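You operate a simulated robot arm through the tools that you are given. There is no shell and no other tool.

The job below is to be done with a simulated robot arm. You get a single attempt, and the scene is never put back.

## Task
Switch the chiller off, wipe its frost away and set it to -15.
Fine: off before wiping; its beaker goes on the bench, others stay; use the yellow block and put it back. Set down upright: clear beaker. What is to be rubbed or washed off counts as gone when no trace of it is left.
Where things are to end (x, y in the base frame): clear beaker within 60 mm of [460, 450].

Only the result counts: the job must be done as asked and must still hold three seconds after the hand-in. Knocking over, shifting, dropping, spilling or breaking anything else fails it.

## Robot
A 7-joint arm with a three-finger gripper, fixed in place. Base frame: the origin is at the foot of the arm, x ahead of it, y to its left, z up; the work surface is at about z = 800. Readings come in mm, rad, newtons and seconds.
Its first joint turns from -2.897 to 2.897 rad. Payload 2.69 kg.
The tool frame sits at the grasp point between the pads (the TCP): z along the fingers, y along the line on which they close. The tips reach 30 mm beyond it. Largest opening 128 mm; the body of the gripper starts 117 mm behind the TCP.
Orientation is that of the tool frame in the base frame, as a unit quaternion [w, x, y, z]. With the fingers straight down and closing along the base's y, the tool's x points along the base's -x, its y along +y and its z along -z.

## Interface
- The arm moves only by the tool move_arm. Its argument "steps" is one flat list of numbers, 6 for each row, row after row: the shift along the base's x, y, z in m, then the turn, a rotation vector about the base's x, y, z in degrees. In form: [dx, dy, dz, rx, ry, rz, dx, dy, dz, rx, ry, rz, ...]. A call has 1 to 20 rows; each row is the pose to reach, as a shift and turn from the pose commanded when the call began. "gripper" is the opening, from 0 (shut) to 1 (fully open), set as the call begins (left out, the last holds). Rows are played at 5 a second. More than 50 mm and 0.15 rad between two rows, or a gripper value outside its range, and nothing of the call is played. Where a pose cannot be reached the arm comes as near as it can. A force on the tool above 80 N (or 10 N above the force at the start of the call, whichever is more), or a blocked arm, ends the call early, and 0.2 s more pass. The fingers move at their own pace and stop on an object; they squeeze with about 43 N. The grip force told is the motor's: it shows also when the fingers shut on nothing. Time passes only in rows, and 0.2 s behind the last, so rows that repeat a pose let the fingers close. It gives the time, the measured TCP pose, the force on the tool (base axes), the opening and the grip force at its end, in the units of the frame above (readings bear some noise), with the torque about the TCP (base axes, N m) and any sound that the robot's microphone picked up.
- Cameras (640 x 400 px; columns grow to the right, rows downward): "scene" is fixed at [401.4, 501.2, 1461.2]; the picture's right is [-0.84, -0.54, 0.00], its down [0.40, -0.62, -0.68] and it looks along [0.37, -0.57, 0.73] (base axes); focal length 214 px, centre (320, 200). "wrist" rides on the gripper at [58, 54, -131] in the tool frame; the picture's right is [-0.68, 0.74, 0.00], its down [-0.62, -0.57, -0.55] and it looks along [-0.40, -0.37, 0.84] (tool axes); focal length 234 px, centre (320, 200).
- grab_frame(camera): a new picture of that camera. No time passes.
- raise_lower(by): slides the trunk up (or, below 0, down) by that many mm; the arm rides with it, the base frame stays. It gives what a move gives, with no picture.
- probe_pixels(camera, pixels): for up to 12 pixels [column, row] of the newest picture of that camera ("zoom" is the newest enlarged one), the place [x, y, z] in the base frame of the surface seen there, good to about 2 mm. No time passes.
- close_up(camera, box): a new picture of the part [left, top, right, bottom] of that camera's present view, enlarged. No time passes.
- close_job(): hands the job in; it is judged then, once.

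Open the gripper and draw the arm clear of the work before you hand the job in, unless the task says otherwise.

The tools are called as a command line: name --argument value ..., lists and objects as JSON in quotes. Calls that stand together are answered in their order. move_arm: Moves the arm, as the interface text tells. Its arguments: {"type":"object","properties":{"steps":{"type":"array","items":{"type":"number"}},"gripper":{"type":"number"}},"required":["steps"]} The other tools are called the same way: raise_lower (by) slides the trunk up or down; grab_frame (camera) takes a picture; probe_pixels (camera, pixels) gives the place of the surface under pixels of a picture; close_up (camera, box) takes an enlarged picture of a part of a camera's view; close_job () hands the job in.

At the start:

```text
time_s: 0.0
tcp_pos: [174.5, 738.3, 1244.9]
tool_rot: [0.0, 0.0, 1.0, 0.002]
ft_force: [-0.4, 1.3, 0.2]
moment: [0.0, 0.0, -0.02]
grip_width: 128.0
finger_force: 0.0
trunk travel left (down, up): [-150.0, 200.0]
```

scene: 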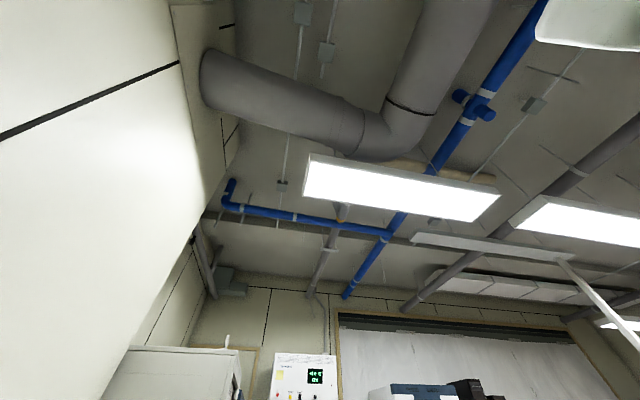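
wrist: 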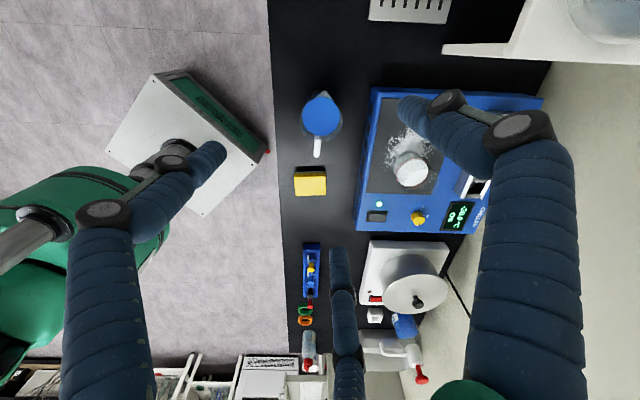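

The wrist view shows the blue chiller (plate at about 405,150; knob at 418,217; display at 460,212), a yellow block at (310,182) and a beaker on the plate. I take enlarged pictures of these and probe places.

close_up --camera "wrist" --box '[340, 80, 560, 240]'

close_up --camera "wrist" --box '[260, 80, 420, 210]'

grab_frame --camera "scene"

```text
2.50 times, centred on (450, 160) of wrist
```

zoom: 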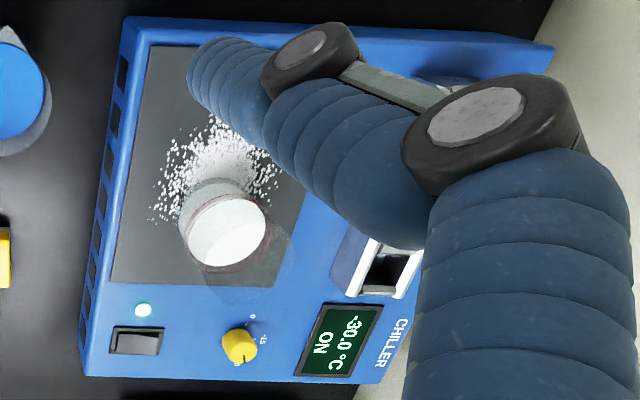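

```text
3.08 times, centred on (340, 145) of wrist
```

zoom: 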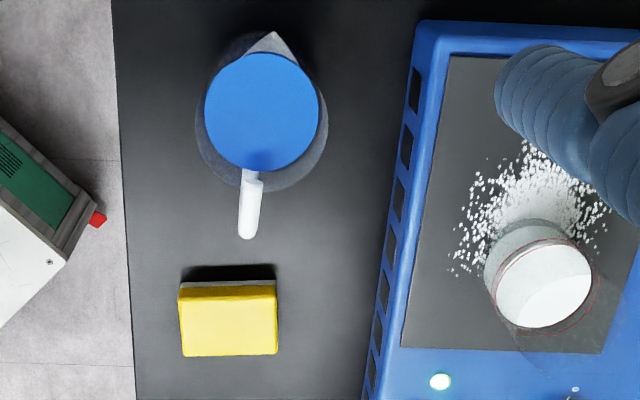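

```text
taken
```

scene: 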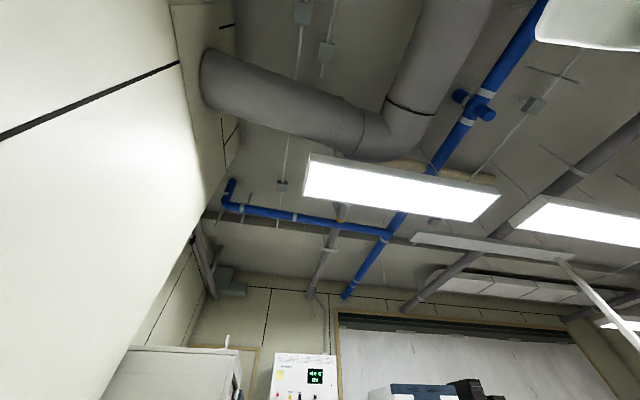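

The chiller shows -30.0 °C ON, with a rocker switch at (378,217), a yellow knob and a beaker standing on the frosty plate. I probe the key places and look at the other parts of the view.

probe_pixels --camera "wrist" --pixels '[[377, 217], [418, 217], [310, 183], [411, 170], [372, 190], [376, 100], [395, 150], [320, 115], [317, 150], [460, 212], [479, 187], [300, 300]]'

close_up --camera "wrist" --box '[270, 220, 470, 390]'

close_up --camera "scene" --box '[220, 320, 380, 400]'

```text
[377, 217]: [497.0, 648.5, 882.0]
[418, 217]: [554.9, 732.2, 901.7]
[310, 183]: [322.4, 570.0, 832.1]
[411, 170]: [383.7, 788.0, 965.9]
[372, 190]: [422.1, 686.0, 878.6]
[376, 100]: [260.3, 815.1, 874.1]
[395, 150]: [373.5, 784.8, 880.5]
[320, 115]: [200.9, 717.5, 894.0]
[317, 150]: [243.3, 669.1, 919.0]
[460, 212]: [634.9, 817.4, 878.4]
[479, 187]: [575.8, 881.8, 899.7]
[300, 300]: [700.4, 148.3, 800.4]
```

```text
2.35 times, centred on (370, 305) of wrist
```

zoom: 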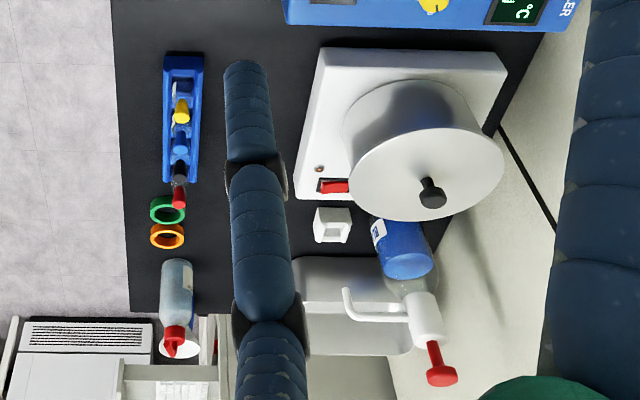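

```text
4.00 times, centred on (300, 360) of scene
```

zoom: 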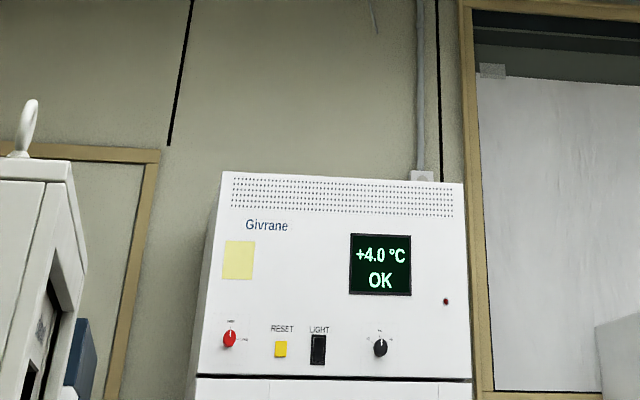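

The sleeved dark blue parts in the wrist view may be the gripper's own fingers or other objects; I probe them to find out where they are.

probe_pixels --camera "wrist" --pixels '[[405, 105], [450, 130], [517, 126], [510, 250], [210, 155], [170, 165], [105, 210], [100, 300], [340, 260], [345, 300], [345, 360], [160, 120]]'

close_up --camera "wrist" --box '[0, 60, 280, 400]'

```text
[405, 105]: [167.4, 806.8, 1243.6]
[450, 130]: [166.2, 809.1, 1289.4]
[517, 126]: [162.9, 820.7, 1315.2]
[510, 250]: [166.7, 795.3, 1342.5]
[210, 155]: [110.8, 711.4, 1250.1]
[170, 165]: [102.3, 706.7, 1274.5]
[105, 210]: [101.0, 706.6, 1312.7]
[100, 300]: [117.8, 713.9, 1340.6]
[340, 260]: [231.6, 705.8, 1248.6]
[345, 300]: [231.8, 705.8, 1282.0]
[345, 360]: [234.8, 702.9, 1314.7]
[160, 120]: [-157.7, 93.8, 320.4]
```

```text
1.18 times, centred on (140, 230) of wrist
```

zoom: 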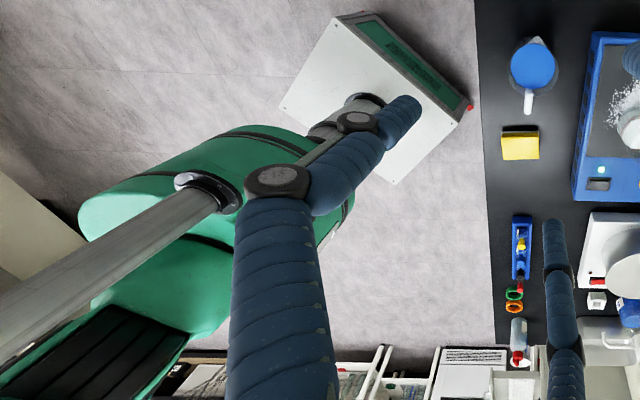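

The three sleeved parts are at about 68 mm around the TCP, so they are the gripper's own fingers. I close the gripper in the air to see how they close, holding the pose.

move_arm --steps '[0, 0, 0, 0, 0, 0, 0, 0, 0, 0, 0, 0, 0, 0, 0, 0, 0, 0, 0, 0, 0, 0, 0, 0]' --gripper 0

grab_frame --camera "wrist"

```text
time_s: 1.0
tcp_pos: [176.2, 737.8, 1247.9]
tool_rot: [0.001, 0.001, 1.0, 0.004]
ft_force: [0.3, 0.5, -0.6]
moment: [-0.01, 0.02, -0.04]
grip_width: 2.2
finger_force: 30.9
trunk travel left (down, up): [-150.0, 200.0]
```

```text
taken
```

wrist: 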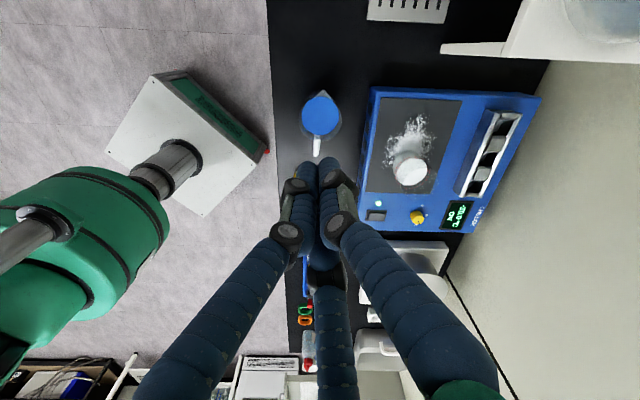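

Closed, the fingers meet at the TCP and the chiller is seen free. I take enlarged views of it and its control panel.

close_up --camera "wrist" --box '[350, 80, 550, 240]'

close_up --camera "wrist" --box '[355, 190, 485, 240]'

probe_pixels --camera "wrist" --pixels '[[375, 88], [539, 97], [358, 231], [470, 232], [382, 97], [462, 101], [366, 192], [430, 196], [410, 165], [378, 216], [418, 216], [378, 203]]'

```text
2.50 times, centred on (450, 160) of wrist
```

zoom: 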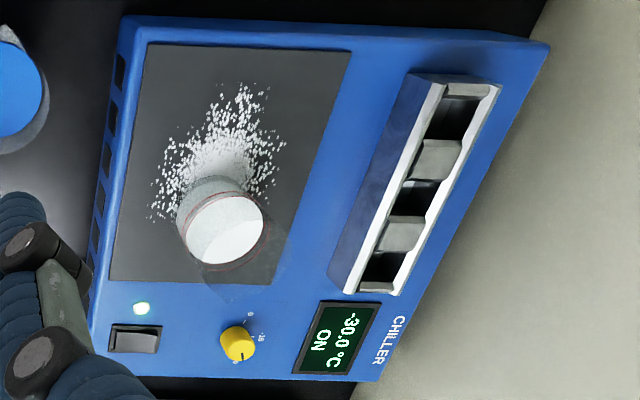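

```text
4.92 times, centred on (420, 215) of wrist
```

zoom: 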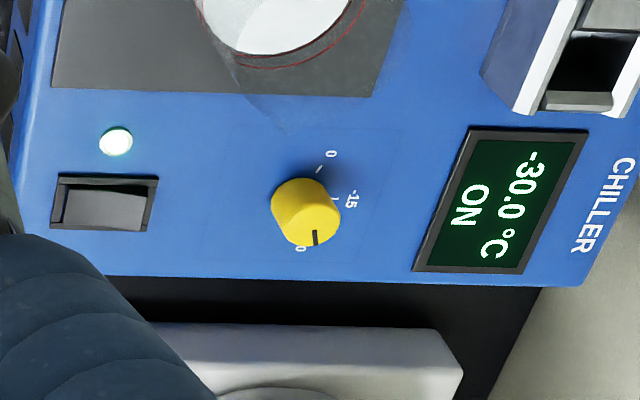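

```text
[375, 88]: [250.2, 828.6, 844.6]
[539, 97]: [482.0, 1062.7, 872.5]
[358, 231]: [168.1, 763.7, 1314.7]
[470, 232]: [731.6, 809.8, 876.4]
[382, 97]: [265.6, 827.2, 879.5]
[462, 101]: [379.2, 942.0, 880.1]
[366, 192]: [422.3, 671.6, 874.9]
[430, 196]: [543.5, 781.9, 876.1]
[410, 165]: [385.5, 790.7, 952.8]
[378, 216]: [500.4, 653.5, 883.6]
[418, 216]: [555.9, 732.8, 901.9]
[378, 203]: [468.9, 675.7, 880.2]
```

The knob (about 556,733, top z 902) points at -30 with 0, -15 and -30 marked; the rocker is at (500,653,883). I fly the closed hand to above the front of the panel to see switch and knob nearer.

move_arm --steps '[0.036, -0.014, -0.022, 0, 0, 0, 0.073, -0.028, -0.044, 0, 0, 0, 0.109, -0.042, -0.066, 0, 0, 0, 0.146, -0.056, -0.088, 0, 0, 0, 0.182, -0.07, -0.11, 0, 0, 0, 0.219, -0.084, -0.132, 0, 0, 0, 0.255, -0.098, -0.155, 0, 0, 0, 0.255, -0.098, -0.155, 0, 0, 0]'

grab_frame --camera "wrist"

```text
time_s: 2.8
tcp_pos: [429.9, 640.4, 1088.2]
tool_rot: [0.0, 0.0, 1.0, 0.002]
ft_force: [0.7, 0.6, -0.2]
moment: [0.01, 0.09, -0.01]
grip_width: 1.9
finger_force: 32.2
trunk travel left (down, up): [-150.0, 200.0]
```

```text
taken
```

wrist: 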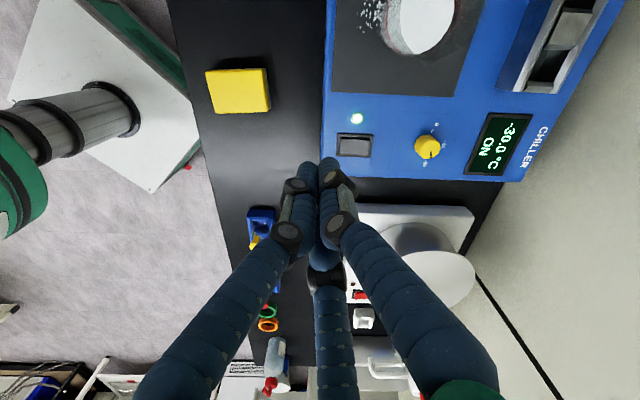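

The panel is now nearer: rocker at (354,145), lamp at (356,118), knob at (427,147). I enlarge those and probe the rocker.

close_up --camera "wrist" --box '[400, 115, 464, 165]'

close_up --camera "wrist" --box '[325, 105, 389, 165]'

probe_pixels --camera "zoom" --pixels '[[320, 200], [320, 280], [200, 200], [440, 200], [200, 280], [440, 280], [130, 170], [510, 170], [320, 240], [320, 320]]'

```text
8.00 times, centred on (432, 140) of wrist
```

zoom: 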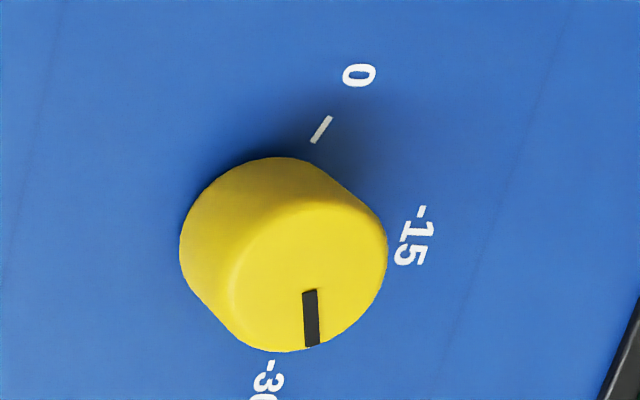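

```text
6.67 times, centred on (357, 135) of wrist
```

zoom: 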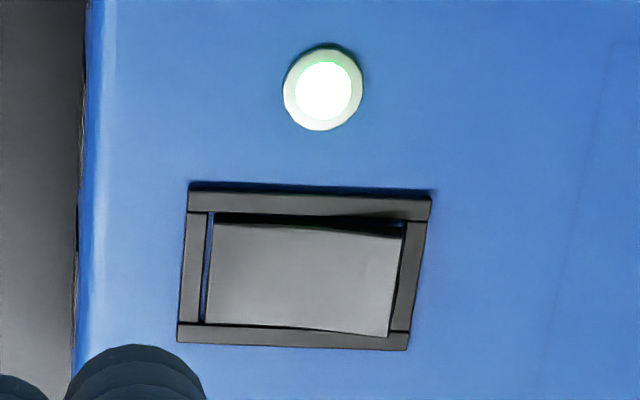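

```text
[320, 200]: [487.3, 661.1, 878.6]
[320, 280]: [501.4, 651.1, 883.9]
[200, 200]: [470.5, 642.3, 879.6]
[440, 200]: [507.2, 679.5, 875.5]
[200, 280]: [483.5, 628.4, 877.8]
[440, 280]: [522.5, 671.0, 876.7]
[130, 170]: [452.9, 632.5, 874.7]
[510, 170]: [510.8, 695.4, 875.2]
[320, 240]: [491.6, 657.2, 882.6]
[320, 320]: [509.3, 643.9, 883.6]
```

The rocker plate looks tilted along its long side, with its right end raised. I probe heights on both ends, and on the frame.

probe_pixels --camera "zoom" --pixels '[[225, 250], [225, 300], [260, 270], [300, 280], [340, 285], [375, 260], [375, 290], [385, 315], [190, 270], [412, 280], [325, 90], [310, 206]]'

```text
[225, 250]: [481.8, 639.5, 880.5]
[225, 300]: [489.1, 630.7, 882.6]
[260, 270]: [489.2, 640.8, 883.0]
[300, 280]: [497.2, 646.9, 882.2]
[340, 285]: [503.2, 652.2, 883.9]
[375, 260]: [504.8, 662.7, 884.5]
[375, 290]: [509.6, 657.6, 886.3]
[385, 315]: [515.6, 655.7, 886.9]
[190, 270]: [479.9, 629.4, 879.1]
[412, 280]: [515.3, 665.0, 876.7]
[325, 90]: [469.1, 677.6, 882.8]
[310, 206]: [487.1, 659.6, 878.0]
```

The rocker's right end (508,659) stands at about z 886, the left end at about 881, so pressing the right end turns it off. I probe the neighbouring things for height before coming down.

probe_pixels --camera "wrist" --pixels '[[420, 235], [440, 270], [400, 214], [362, 318], [262, 222], [250, 243], [238, 92], [210, 75], [268, 108], [205, 200], [228, 150], [245, 300]]'

close_up --camera "wrist" --box '[330, 0, 630, 190]'

```text
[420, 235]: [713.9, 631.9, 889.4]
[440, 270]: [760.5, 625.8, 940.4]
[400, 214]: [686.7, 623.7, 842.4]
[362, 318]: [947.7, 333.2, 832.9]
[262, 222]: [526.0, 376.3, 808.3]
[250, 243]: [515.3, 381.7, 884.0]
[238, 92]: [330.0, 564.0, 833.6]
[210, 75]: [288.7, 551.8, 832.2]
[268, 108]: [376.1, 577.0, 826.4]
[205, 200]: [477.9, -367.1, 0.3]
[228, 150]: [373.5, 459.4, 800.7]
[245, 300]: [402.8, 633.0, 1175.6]
```

```text
2.11 times, centred on (480, 95) of wrist
```

zoom: 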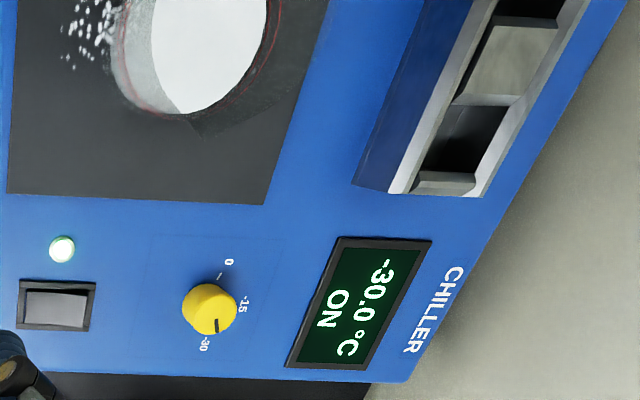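

Nothing tall stands near the rocker. I bring the closed fingertips to above its right end, TCP about (510,660,950).

move_arm --steps '[0.027, 0.007, -0.035, 0, 0, 0, 0.054, 0.014, -0.07, 0, 0, 0, 0.08, 0.02, -0.105, 0, 0, 0, 0.08, 0.02, -0.139, 0, 0, 0, 0.08, 0.02, -0.139, 0, 0, 0]'

grab_frame --camera "wrist"

```text
time_s: 4.0
tcp_pos: [509.2, 660.9, 948.6]
tool_rot: [0.0, 0.0, 1.0, 0.002]
ft_force: [0.5, 0.2, 0.7]
moment: [-0.02, 0.01, -0.01]
grip_width: 2.2
finger_force: 31.5
trunk travel left (down, up): [-150.0, 200.0]
```

```text
taken
```

wrist: 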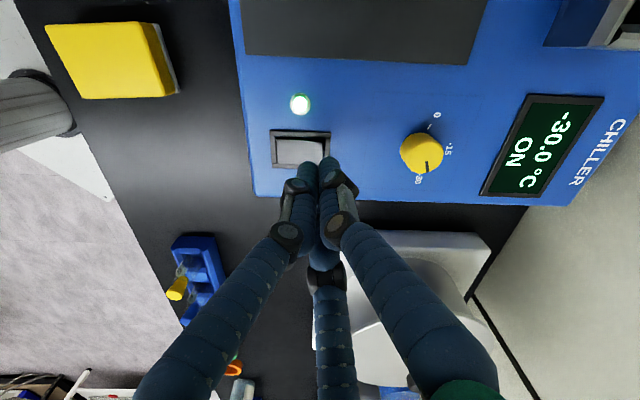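

The tips hover just over the rocker's right end, seen at (320,165). I check the tip places by probing, then press.

probe_pixels --camera "wrist" --pixels '[[308, 166], [329, 162], [308, 180], [331, 178], [320, 235], [300, 150], [322, 148], [315, 140], [426, 155], [436, 128], [446, 148], [418, 178]]'

close_up --camera "wrist" --box '[250, 80, 390, 220]'

close_up --camera "wrist" --box '[384, 95, 464, 195]'

```text
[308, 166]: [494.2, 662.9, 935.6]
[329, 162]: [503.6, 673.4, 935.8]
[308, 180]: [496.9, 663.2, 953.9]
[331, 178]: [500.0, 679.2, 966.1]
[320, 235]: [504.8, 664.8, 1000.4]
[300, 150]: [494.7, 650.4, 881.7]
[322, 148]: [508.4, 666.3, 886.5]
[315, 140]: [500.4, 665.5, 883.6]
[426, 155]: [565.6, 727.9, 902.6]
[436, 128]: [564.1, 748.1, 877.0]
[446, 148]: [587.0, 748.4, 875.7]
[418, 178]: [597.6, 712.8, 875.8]
```

```text
2.86 times, centred on (320, 150) of wrist
```

zoom: 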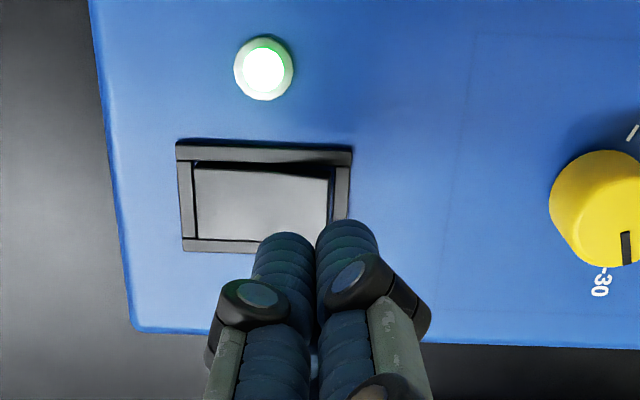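

```text
4.00 times, centred on (424, 145) of wrist
```

zoom: 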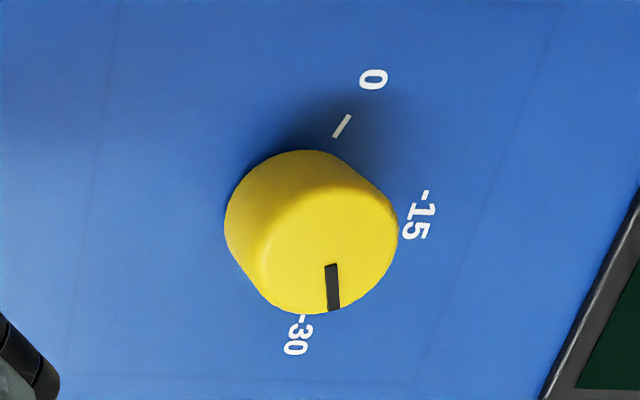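

The fingertips are centred over the rocker's right end. I press down slowly, to about 5 mm below first contact.

move_arm --steps '[0, 0, -0.015, 0, 0, 0, 0, 0, -0.026, 0, 0, 0, 0, 0, -0.03, 0, 0, 0, 0, 0, -0.032, 0, 0, 0, 0, 0, -0.034, 0, 0, 0, 0, 0, -0.036, 0, 0, 0]'

close_up --camera "wrist" --box '[220, 60, 640, 220]'

```text
time_s: 5.4
tcp_pos: [509.0, 660.1, 914.8]
tool_rot: [0.001, 0.0, 1.0, 0.002]
ft_force: [-0.1, -0.5, 0.8]
moment: [-0.02, -0.01, -0.01]
grip_width: 2.3
finger_force: 31.0
trunk travel left (down, up): [-150.0, 200.0]
```

```text
1.52 times, centred on (430, 140) of wrist
```

zoom: 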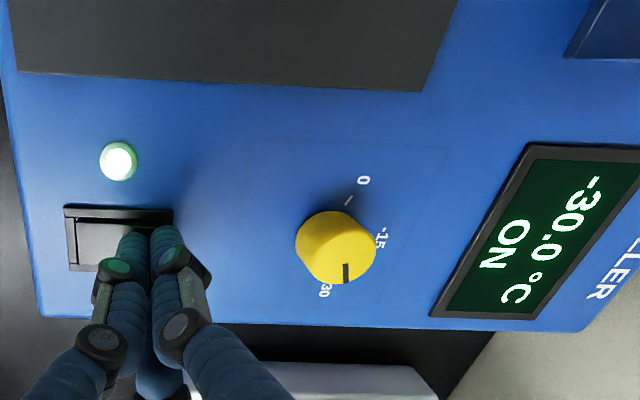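

No contact force yet and the display still reads ON. I press on in 2 mm steps.

move_arm --steps '[0, 0, -0.002, 0, 0, 0, 0, 0, -0.004, 0, 0, 0, 0, 0, -0.005, 0, 0, 0, 0, 0, -0.006, 0, 0, 0]'

close_up --camera "wrist" --box '[220, 60, 640, 220]'

```text
time_s: 6.4
tcp_pos: [510.1, 661.2, 910.1]
tool_rot: [0.001, 0.0, 1.0, 0.003]
ft_force: [1.3, 2.1, 8.1]
moment: [-0.07, 0.09, -0.01]
grip_width: 2.1
finger_force: 31.2
trunk travel left (down, up): [-150.0, 200.0]
```

```text
1.52 times, centred on (430, 140) of wrist
```

zoom: 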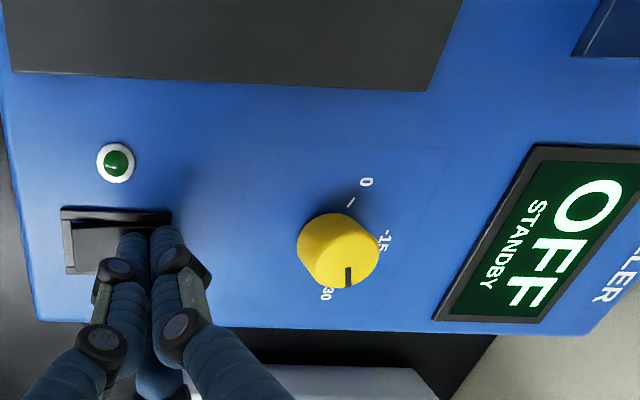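

The display reads OFF / STANDBY and the lamp is out. I lift clear and move to a view of the beaker and plate.

move_arm --steps '[0, 0, 0.045, 0, 0, 0, 0, 0, 0.09, 0, 0, 0, -0.03, 0.017, 0.12, 0, 0, 0, -0.06, 0.034, 0.15, 0, 0, 0, -0.09, 0.051, 0.18, 0, 0, 0, -0.12, 0.068, 0.21, 0, 0, 0, -0.152, 0.086, 0.239, 0, 0, 0, -0.152, 0.086, 0.239, 0, 0, 0]'

grab_frame --camera "wrist"

close_up --camera "wrist" --box '[280, 20, 440, 180]'

```text
time_s: 8.2
tcp_pos: [358.2, 748.6, 1144.8]
tool_rot: [0.001, 0.0, 1.0, 0.002]
ft_force: [-0.6, 0.4, 0.2]
moment: [-0.05, -0.08, 0.0]
grip_width: 2.1
finger_force: 31.5
trunk travel left (down, up): [-150.0, 200.0]
```

```text
taken
```

wrist: 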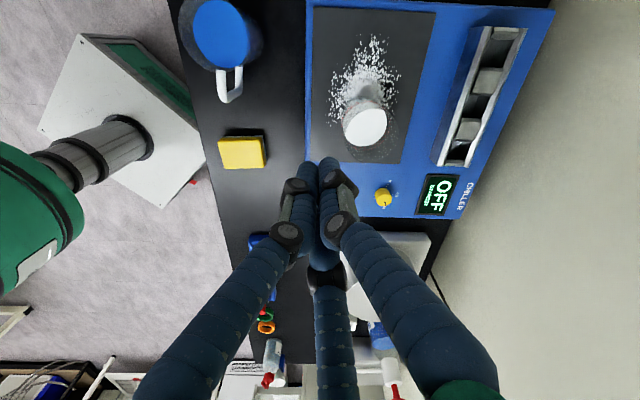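

```text
2.50 times, centred on (360, 100) of wrist
```

zoom: 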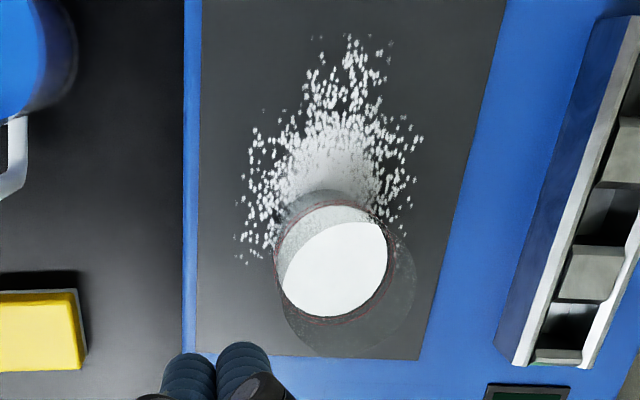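

The beaker holds something white up to a level; its glass outline is faint. I enlarge it more and probe its rim and contents.

close_up --camera "wrist" --box '[325, 70, 405, 170]'

probe_pixels --camera "zoom" --pixels '[[320, 200], [240, 160], [200, 220], [420, 240], [320, 330], [300, 150], [360, 160], [300, 360], [430, 300], [220, 300], [450, 200], [330, 370]]'

```text
4.00 times, centred on (365, 120) of wrist
```

zoom: 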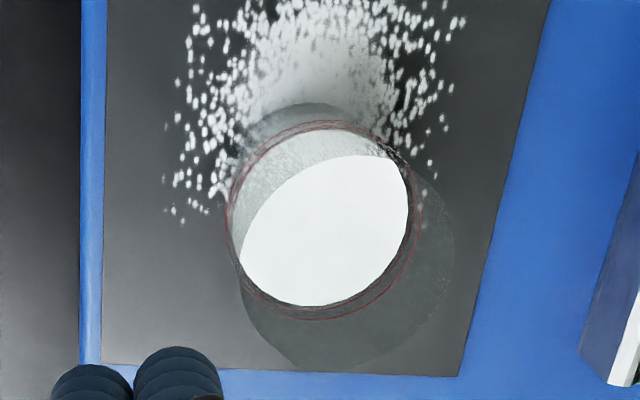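

```text
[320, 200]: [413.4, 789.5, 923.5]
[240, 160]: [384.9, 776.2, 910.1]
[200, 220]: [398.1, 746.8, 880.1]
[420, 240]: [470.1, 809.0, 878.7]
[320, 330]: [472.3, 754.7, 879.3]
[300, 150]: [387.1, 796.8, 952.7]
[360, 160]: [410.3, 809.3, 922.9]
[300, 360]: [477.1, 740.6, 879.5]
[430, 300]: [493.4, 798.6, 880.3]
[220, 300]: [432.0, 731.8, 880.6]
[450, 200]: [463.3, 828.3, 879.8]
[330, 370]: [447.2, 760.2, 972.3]
```

From the probes the beaker's axis is at about (420,783), radius 36, rim z 972, contents up to z 923. Before grasping I look at the placing area and the rack near (515,381) from a shifted pose.

move_arm --steps '[0.024, -0.019, -0.009, 0, 0, 0, 0.048, -0.038, -0.018, 0, 0, 0, 0.072, -0.057, -0.027, 0, 0, 0, 0.072, -0.057, -0.027, 0, 0, 0]'

grab_frame --camera "wrist"

close_up --camera "wrist" --box '[160, 80, 320, 330]'

```text
time_s: 9.2
tcp_pos: [428.6, 689.2, 1119.8]
tool_rot: [0.0, 0.0, 1.0, 0.001]
ft_force: [0.3, 0.3, 0.2]
moment: [0.02, 0.04, 0.01]
grip_width: 2.0
finger_force: 31.6
trunk travel left (down, up): [-150.0, 200.0]
```

```text
taken
```

wrist: 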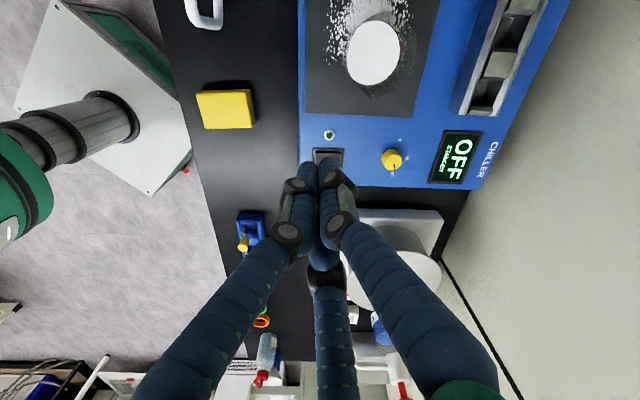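

```text
1.60 times, centred on (240, 205) of wrist
```

zoom: 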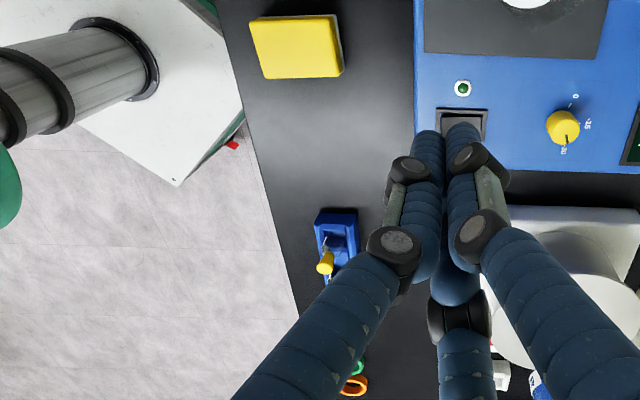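

The rack's near end is at zoom (335,212) and the free bench lies between it and the yellow block. I probe rack corners, bench and block.

probe_pixels --camera "zoom" --pixels '[[320, 212], [354, 210], [320, 250], [326, 258], [356, 245], [330, 150], [255, 150], [400, 110], [298, 48], [252, 22], [338, 18], [345, 72]]'

close_up --camera "wrist" --box '[180, 70, 280, 140]'

close_up --camera "wrist" --box '[230, 200, 280, 260]'

```text
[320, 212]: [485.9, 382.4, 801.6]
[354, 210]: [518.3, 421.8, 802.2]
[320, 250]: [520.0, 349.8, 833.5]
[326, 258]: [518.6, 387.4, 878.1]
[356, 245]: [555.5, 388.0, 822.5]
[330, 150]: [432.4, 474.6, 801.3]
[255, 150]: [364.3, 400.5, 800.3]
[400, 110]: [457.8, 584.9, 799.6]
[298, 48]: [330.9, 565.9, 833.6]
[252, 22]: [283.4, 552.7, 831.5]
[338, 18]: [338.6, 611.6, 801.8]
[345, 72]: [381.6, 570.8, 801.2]
```

```text
5.71 times, centred on (230, 105) of wrist
```

zoom: 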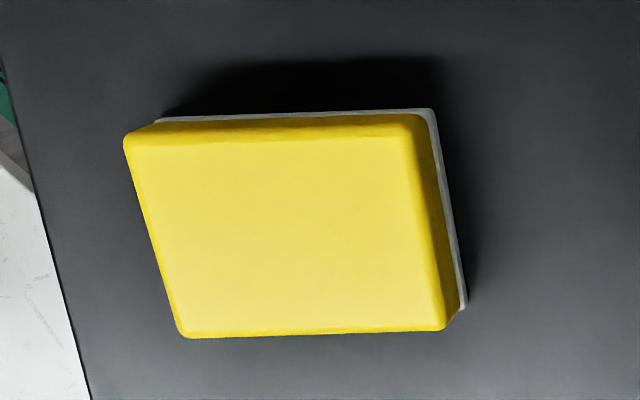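

```text
6.67 times, centred on (255, 230) of wrist
```

zoom: 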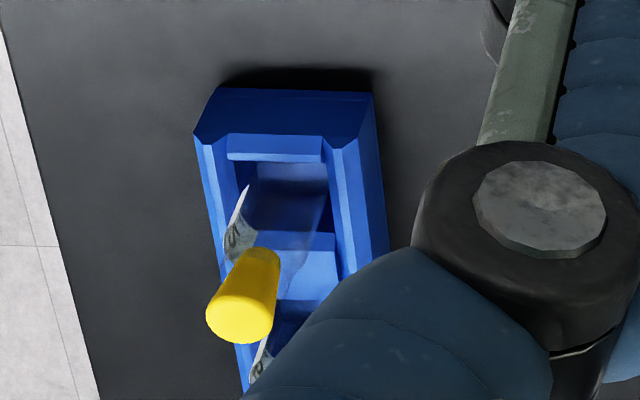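

The placing spot around (455,460) is clear of rack (nearest edge about 80 mm away) and block. I check the beaker's rim once more from this angle.

close_up --camera "wrist" --box '[325, 0, 435, 110]'

probe_pixels --camera "zoom" --pixels '[[345, 345], [400, 330], [440, 280], [450, 220], [250, 300], [300, 335], [330, 345], [420, 310], [200, 200], [220, 120], [260, 90], [420, 120]]'

```text
3.64 times, centred on (380, 55) of wrist
```

zoom: 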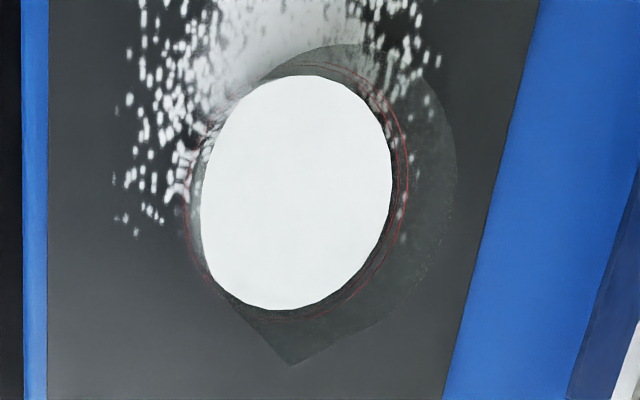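

```text
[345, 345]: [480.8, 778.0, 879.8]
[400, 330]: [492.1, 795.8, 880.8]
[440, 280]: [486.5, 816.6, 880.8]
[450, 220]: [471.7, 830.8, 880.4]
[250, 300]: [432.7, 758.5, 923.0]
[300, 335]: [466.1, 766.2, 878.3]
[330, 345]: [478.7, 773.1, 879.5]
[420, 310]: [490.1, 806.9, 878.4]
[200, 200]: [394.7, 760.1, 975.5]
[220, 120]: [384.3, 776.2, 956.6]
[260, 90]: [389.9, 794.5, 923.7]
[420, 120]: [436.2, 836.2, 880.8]
```

The beaker's spout points to about (448,754), so I turn the hand 15° to keep the fingers off it. I move above the beaker's axis (420,783) with the gripper fully open.

move_arm --steps '[-0.003, 0.031, 0, 0, 0, 5, -0.006, 0.062, 0, 0, 0, 10, -0.009, 0.094, 0, 0, 0, 15, -0.009, 0.094, 0, 0, 0, 15]' --gripper 1

grab_frame --camera "wrist"

```text
time_s: 10.2
tcp_pos: [422.7, 782.8, 1119.2]
tool_rot: [0.0, -0.131, 0.991, 0.001]
ft_force: [-0.4, 0.3, -0.6]
moment: [-0.06, -0.01, 0.0]
grip_width: 128.2
finger_force: 0.1
trunk travel left (down, up): [-150.0, 200.0]
```

```text
taken
```

wrist: 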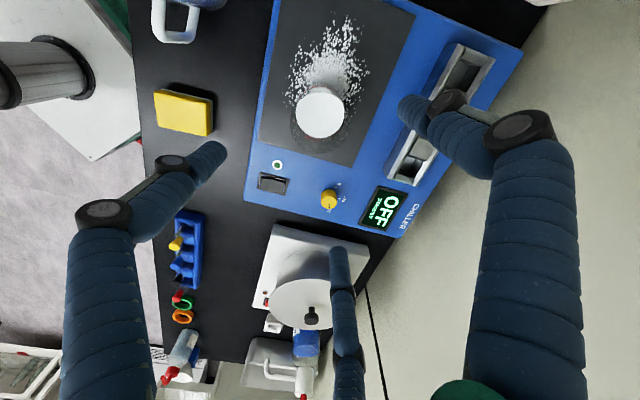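

The beaker lies on the tool axis (column 320). I probe the tube holder nearest to the fingers before descending.

probe_pixels --camera "wrist" --pixels '[[388, 168], [400, 172], [405, 182], [412, 150], [455, 48], [470, 90], [489, 60], [420, 168], [320, 113], [300, 100], [335, 137], [345, 120]]'

close_up --camera "wrist" --box '[240, 20, 500, 200]'

```text
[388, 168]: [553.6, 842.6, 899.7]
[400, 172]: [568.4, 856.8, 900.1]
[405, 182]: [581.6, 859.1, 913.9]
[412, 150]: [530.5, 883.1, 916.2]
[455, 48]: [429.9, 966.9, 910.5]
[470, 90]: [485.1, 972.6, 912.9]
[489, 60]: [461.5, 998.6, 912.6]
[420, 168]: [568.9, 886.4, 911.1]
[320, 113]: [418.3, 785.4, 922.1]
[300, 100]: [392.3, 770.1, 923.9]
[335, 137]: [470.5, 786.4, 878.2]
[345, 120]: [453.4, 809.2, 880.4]
```

```text
2.22 times, centred on (370, 110) of wrist
```

zoom: 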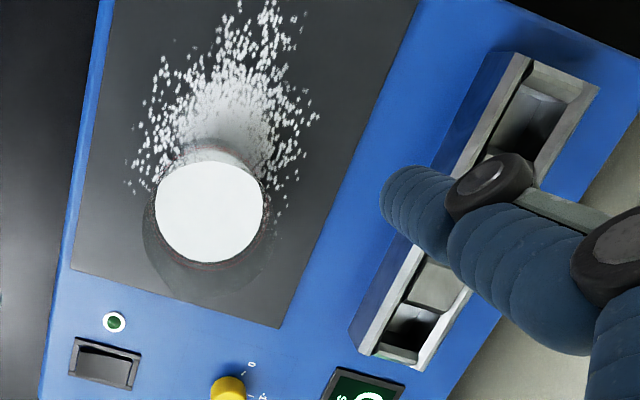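

The holder (top z about 915) is 136 mm from the beaker's axis, so there is room. I descend straight around the beaker to TCP z about 937.

move_arm --steps '[-0.001, 0.0, -0.035, 0, 0, 0, -0.001, 0.0, -0.07, 0, 0, 0, -0.001, 0, -0.105, 0, 0, 0, -0.001, 0, -0.14, 0, 0, 0, -0.001, 0, -0.165, 0, 0, 0, -0.001, 0, -0.183, 0, 0, 0, -0.001, 0, -0.183, 0, 0, 0]'

grab_frame --camera "wrist"

```text
time_s: 11.8
tcp_pos: [421.3, 781.3, 937.2]
tool_rot: [0.0, -0.131, 0.991, 0.002]
ft_force: [1.3, 0.4, -0.1]
moment: [-0.04, 0.04, 0.02]
grip_width: 128.1
finger_force: 0.0
trunk travel left (down, up): [-150.0, 200.0]
```

```text
taken
```

wrist: 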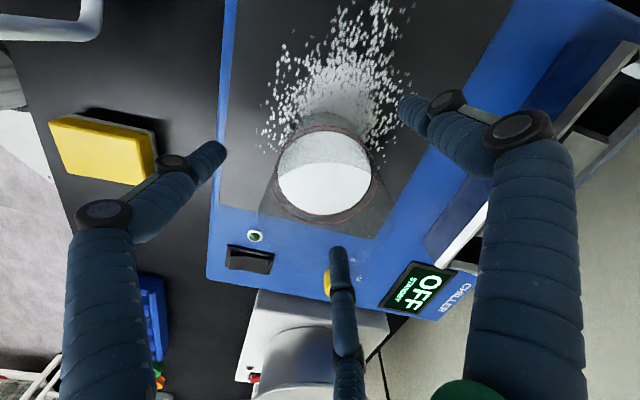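

The beaker stands centred between the open fingers. I close on it, holding the pose.

move_arm --steps '[0, 0, 0, 0, 0, 0, 0, 0, 0, 0, 0, 0, 0, 0, 0, 0, 0, 0, 0, 0, 0, 0, 0, 0, 0, 0, 0, 0, 0, 0]' --gripper 0

grab_frame --camera "wrist"

```text
time_s: 13.0
tcp_pos: [419.5, 782.1, 936.4]
tool_rot: [0.001, -0.131, 0.991, 0.002]
ft_force: [0.4, 0.3, 3.1]
moment: [0.06, -0.04, -0.03]
grip_width: 66.8
finger_force: 42.9
trunk travel left (down, up): [-150.0, 200.0]
```

```text
taken
```

wrist: 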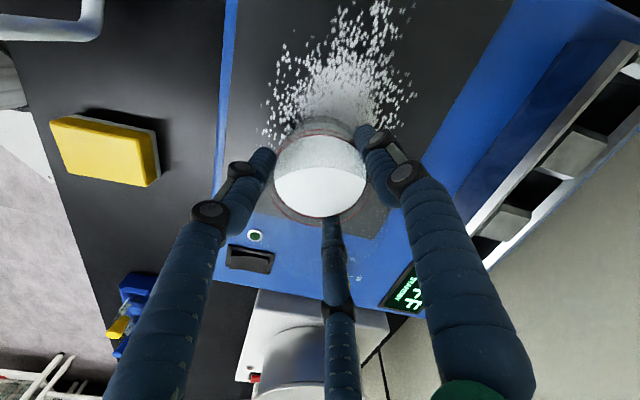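

The fingers hold the beaker: width 66.8 mm, 43 N. I lift it gently straight up by 90 mm.

move_arm --steps '[0, 0, 0.005, 0, 0, 0, 0, 0, 0.015, 0, 0, 0, 0, 0, 0.03, 0, 0, 0, 0, 0, 0.045, 0, 0, 0, 0, 0, 0.06, 0, 0, 0, 0, 0, 0.075, 0, 0, 0, 0, 0, 0.09, 0, 0, 0, 0, 0, 0.09, 0, 0, 0]'

grab_frame --camera "wrist"

```text
time_s: 14.8
tcp_pos: [420.4, 785.2, 1026.7]
tool_rot: [0.001, -0.131, 0.991, 0.001]
ft_force: [-1.0, 0.3, -2.3]
moment: [-0.01, -0.03, 0.01]
grip_width: 65.1
finger_force: 43.6
trunk travel left (down, up): [-150.0, 200.0]
```

```text
taken
```

wrist: 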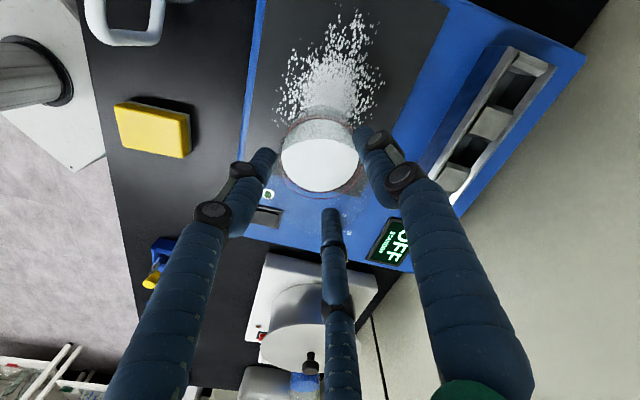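

The beaker is lifted, but its image shifted a bit relative to the hand; I probe the contents and rim to see whether it is slipping.

probe_pixels --camera "wrist" --pixels '[[319, 165], [300, 150], [340, 175], [288, 140], [320, 125], [345, 130], [300, 120], [320, 188], [320, 110], [335, 200]]'

close_up --camera "wrist" --box '[250, 80, 400, 230]'

```text
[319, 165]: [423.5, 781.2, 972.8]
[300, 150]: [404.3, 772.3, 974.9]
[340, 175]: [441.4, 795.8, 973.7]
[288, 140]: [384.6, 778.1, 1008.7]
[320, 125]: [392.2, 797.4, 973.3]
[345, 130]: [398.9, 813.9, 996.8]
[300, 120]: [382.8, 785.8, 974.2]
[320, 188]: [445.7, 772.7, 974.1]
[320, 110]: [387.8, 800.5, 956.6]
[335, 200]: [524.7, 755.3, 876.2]
```

```text
2.67 times, centred on (325, 155) of wrist
```

zoom: 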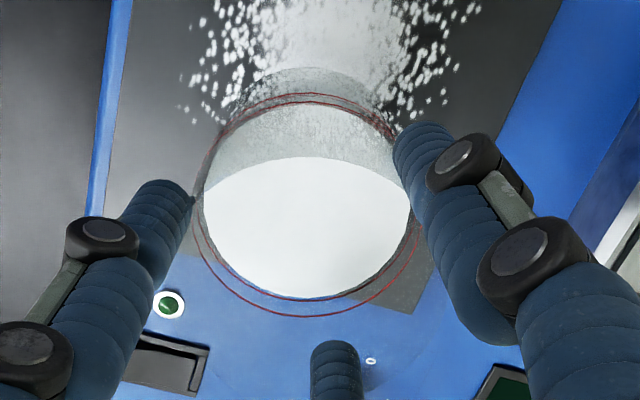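

Contents are at z 973, only 50 mm up while the hand rose 90 mm, so the beaker slipped about 40 mm in the grip. I lower a little and measure again to see whether the slip goes on.

move_arm --steps '[0, 0, -0.02, 0, 0, 0]'

grab_frame --camera "wrist"

probe_pixels --camera "wrist" --pixels '[[319, 165], [300, 155], [340, 175], [288, 140], [320, 130], [345, 130], [300, 120], [320, 185]]'

```text
time_s: 15.2
tcp_pos: [419.7, 782.3, 1007.4]
tool_rot: [-0.001, -0.131, 0.991, 0.002]
ft_force: [-0.3, 0.8, -2.1]
moment: [-0.01, 0.0, -0.02]
grip_width: 65.0
finger_force: 44.0
trunk travel left (down, up): [-150.0, 200.0]
```

```text
taken
```

wrist: 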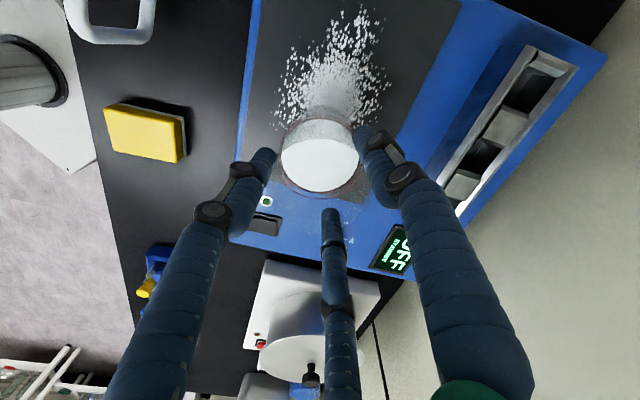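

```text
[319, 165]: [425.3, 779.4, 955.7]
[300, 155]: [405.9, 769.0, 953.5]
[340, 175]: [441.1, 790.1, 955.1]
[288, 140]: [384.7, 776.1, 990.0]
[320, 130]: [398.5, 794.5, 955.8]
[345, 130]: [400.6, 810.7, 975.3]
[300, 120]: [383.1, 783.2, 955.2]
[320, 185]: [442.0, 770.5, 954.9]
```

Contents are now at 955 — it dropped with the hand, so the slip has stopped, but the fingers hold only the top 25 mm. I set the beaker back on the plate gently to regrip it lower.

move_arm --steps '[0, 0, -0.012, 0, 0, 0, 0, 0, -0.022, 0, 0, 0, 0, 0, -0.028, 0, 0, 0, 0, 0, -0.03, 0, 0, 0, 0, 0, -0.032, 0, 0, 0, 0, 0, -0.033, 0, 0, 0]'

grab_frame --camera "wrist"

probe_pixels --camera "wrist" --pixels '[[319, 165], [300, 155], [340, 175], [288, 140], [320, 130], [345, 130], [300, 120], [320, 185]]'

```text
time_s: 16.6
tcp_pos: [419.9, 783.2, 976.9]
tool_rot: [0.0, -0.13, 0.991, 0.003]
ft_force: [0.9, 1.6, 3.7]
moment: [0.0, -0.11, 0.05]
grip_width: 65.1
finger_force: 42.2
trunk travel left (down, up): [-150.0, 200.0]
```

```text
taken
```

wrist: 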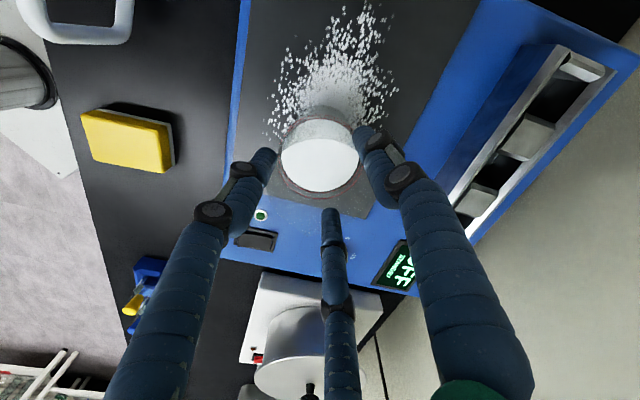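

```text
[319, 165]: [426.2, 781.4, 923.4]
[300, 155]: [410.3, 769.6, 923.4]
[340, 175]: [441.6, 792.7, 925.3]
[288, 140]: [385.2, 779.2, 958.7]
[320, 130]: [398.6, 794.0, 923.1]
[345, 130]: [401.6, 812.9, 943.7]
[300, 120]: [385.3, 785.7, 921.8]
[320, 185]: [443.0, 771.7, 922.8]
```

The beaker stands on the plate again (contents at 923, slight upward force). I open, go down to TCP z about 920 and close again lower on the beaker.

move_arm --steps '[0, 0, 0, 0, 0, 0, 0, 0, 0, 0, 0, 0, 0, 0, 0, 0, 0, 0, 0, 0, -0.02, 0, 0, 0, 0, 0, -0.04, 0, 0, 0, 0, 0, -0.054, 0, 0, 0, 0, 0, -0.054, 0, 0, 0]' --gripper 0.9

grab_frame --camera "wrist"

```text
time_s: 18.2
tcp_pos: [420.9, 780.7, 919.7]
tool_rot: [0.0, -0.13, 0.992, 0.002]
ft_force: [0.9, 0.3, -0.6]
moment: [-0.03, 0.06, 0.04]
grip_width: 115.3
finger_force: 0.0
trunk travel left (down, up): [-150.0, 200.0]
```

```text
taken
```

wrist: 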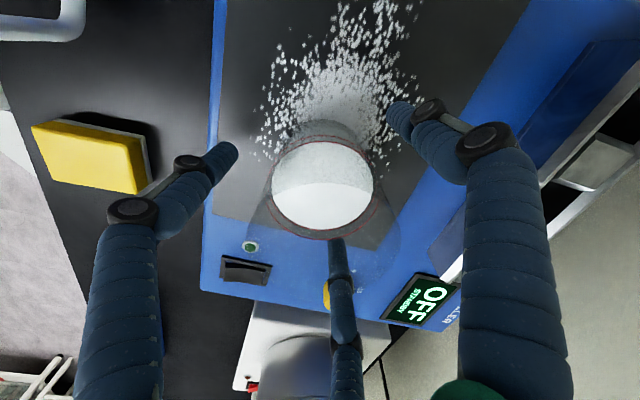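

The hand is around the lower part of the beaker, which still stands upright. I close and wait for the fingers to settle.

move_arm --steps '[0, 0, 0, 0, 0, 0, 0, 0, 0, 0, 0, 0, 0, 0, 0, 0, 0, 0, 0, 0, 0, 0, 0, 0, 0, 0, 0, 0, 0, 0, 0, 0, 0, 0, 0, 0, 0, 0, 0, 0, 0, 0]' --gripper 0

move_arm --steps '[0, 0, 0.003, 0, 0, 0, 0, 0, 0.006, 0, 0, 0, 0, 0, 0.01, 0, 0, 0, 0, 0, 0.015, 0, 0, 0, 0, 0, 0.02, 0, 0, 0, 0, 0, 0.025, 0, 0, 0, 0, 0, 0.03, 0, 0, 0]'

grab_frame --camera "wrist"

probe_pixels --camera "wrist" --pixels '[[319, 190], [300, 185], [340, 195], [288, 160], [320, 180], [345, 150], [320, 200]]'

```text
time_s: 19.8
tcp_pos: [420.2, 781.1, 919.8]
tool_rot: [0.001, -0.13, 0.992, 0.002]
ft_force: [1.0, 2.2, 2.7]
moment: [0.24, -0.01, -0.05]
grip_width: 65.1
finger_force: 43.2
trunk travel left (down, up): [-150.0, 200.0]
```

```text
time_s: 21.4
tcp_pos: [420.3, 784.6, 949.8]
tool_rot: [-0.001, -0.131, 0.991, 0.002]
ft_force: [1.0, -0.2, -2.7]
moment: [-0.01, 0.01, -0.02]
grip_width: 65.3
finger_force: 43.1
trunk travel left (down, up): [-150.0, 200.0]
```

```text
taken
```

wrist: 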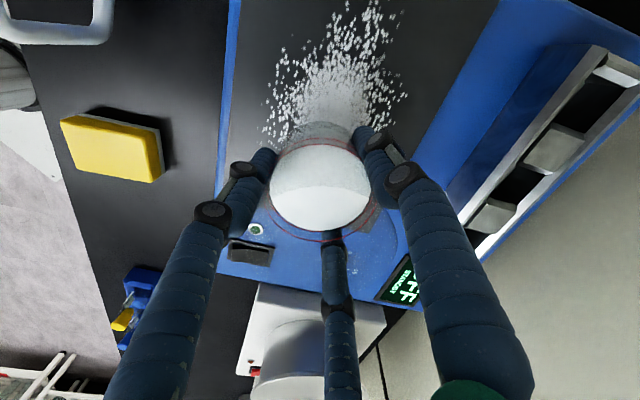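

```text
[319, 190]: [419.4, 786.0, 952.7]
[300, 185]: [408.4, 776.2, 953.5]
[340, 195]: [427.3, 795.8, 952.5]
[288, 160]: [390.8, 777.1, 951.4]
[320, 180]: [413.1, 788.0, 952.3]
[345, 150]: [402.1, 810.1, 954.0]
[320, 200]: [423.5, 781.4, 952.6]
```

Contents rose 30 mm together with the hand, so the grip holds now. I lift 40 mm more and carry the beaker gently to above (455,460).

move_arm --steps '[0, 0, 0.015, 0, 0, 0, 0, 0, 0.03, 0, 0, 0, 0, 0, 0.04, 0, 0, 0, 0.001, -0.01, 0.04, 0, 0, 0, 0.003, -0.03, 0.04, 0, 0, 0, 0.0057, -0.055, 0.04, 0, 0, 0, 0.0085, -0.08, 0.04, 0, 0, 0, 0.0112, -0.105, 0.04, 0, 0, 0, 0.0139, -0.13, 0.04, 0, 0, 0, 0.0166, -0.155, 0.04, 0, 0, 0, 0.0193, -0.18, 0.04, 0, 0, 0, 0.022, -0.205, 0.04, 0, 0, 0, 0.0246, -0.23, 0.04, 0, 0, 0, 0.0273, -0.255, 0.04, 0, 0, 0, 0.03, -0.28, 0.04, 0, 0, 0, 0.0324, -0.303, 0.04, 0, 0, 0, 0.0339, -0.317, 0.04, 0, 0, 0, 0.0345, -0.323, 0.04, 0, 0, 0, 0.0345, -0.323, 0.04, 0, 0, 0]'

grab_frame --camera "wrist"

```text
time_s: 25.4
tcp_pos: [455.6, 461.0, 989.6]
tool_rot: [0.0, -0.131, 0.991, 0.001]
ft_force: [0.3, 0.2, -2.0]
moment: [0.02, -0.01, -0.01]
grip_width: 64.7
finger_force: 42.9
trunk travel left (down, up): [-150.0, 200.0]
```

```text
taken
```

wrist: 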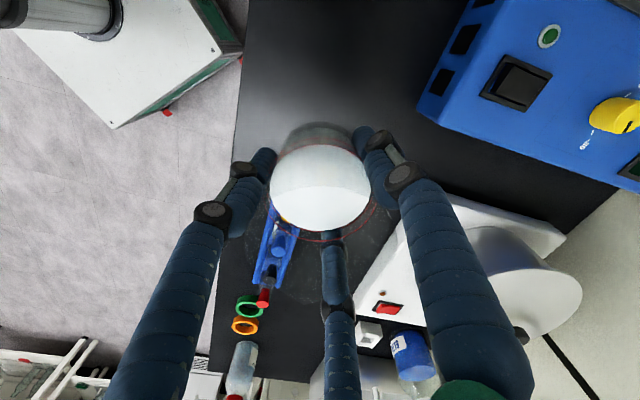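

The beaker is above the free spot. I probe the nearest neighbours and the contents' level before lowering.

probe_pixels --camera "wrist" --pixels '[[319, 190], [300, 185], [345, 160], [380, 250], [365, 290], [280, 225], [275, 245], [335, 130], [262, 205], [385, 305], [410, 215], [350, 240]]'

```text
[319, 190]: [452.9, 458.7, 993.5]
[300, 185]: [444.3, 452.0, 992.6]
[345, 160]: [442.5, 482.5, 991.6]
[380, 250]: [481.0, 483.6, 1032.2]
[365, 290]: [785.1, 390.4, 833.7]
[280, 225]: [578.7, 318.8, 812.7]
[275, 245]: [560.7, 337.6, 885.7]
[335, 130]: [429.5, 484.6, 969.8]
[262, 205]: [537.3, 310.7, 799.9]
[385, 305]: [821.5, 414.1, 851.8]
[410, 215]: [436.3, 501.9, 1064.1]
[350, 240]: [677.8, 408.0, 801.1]
```

No slip (contents at 993, base at about 950), and nothing is close. I lower the beaker to the bench, slowing at the end.

move_arm --steps '[0, 0, -0.01, 0, 0, 0, 0, 0, -0.03, 0, 0, 0, 0, 0, -0.055, 0, 0, 0, 0, 0, -0.08, 0, 0, 0, 0, 0, -0.105, 0, 0, 0, 0, 0, -0.125, 0, 0, 0, 0, 0, -0.138, 0, 0, 0, 0, 0, -0.144, 0, 0, 0, 0, 0, -0.147, 0, 0, 0, 0, 0, -0.148, 0, 0, 0]'

```text
time_s: 27.6
tcp_pos: [455.0, 460.8, 841.8]
tool_rot: [0.0, -0.131, 0.991, 0.001]
ft_force: [0.1, -0.1, -2.7]
moment: [-0.04, 0.03, -0.03]
grip_width: 64.7
finger_force: 42.7
trunk travel left (down, up): [-150.0, 200.0]
```

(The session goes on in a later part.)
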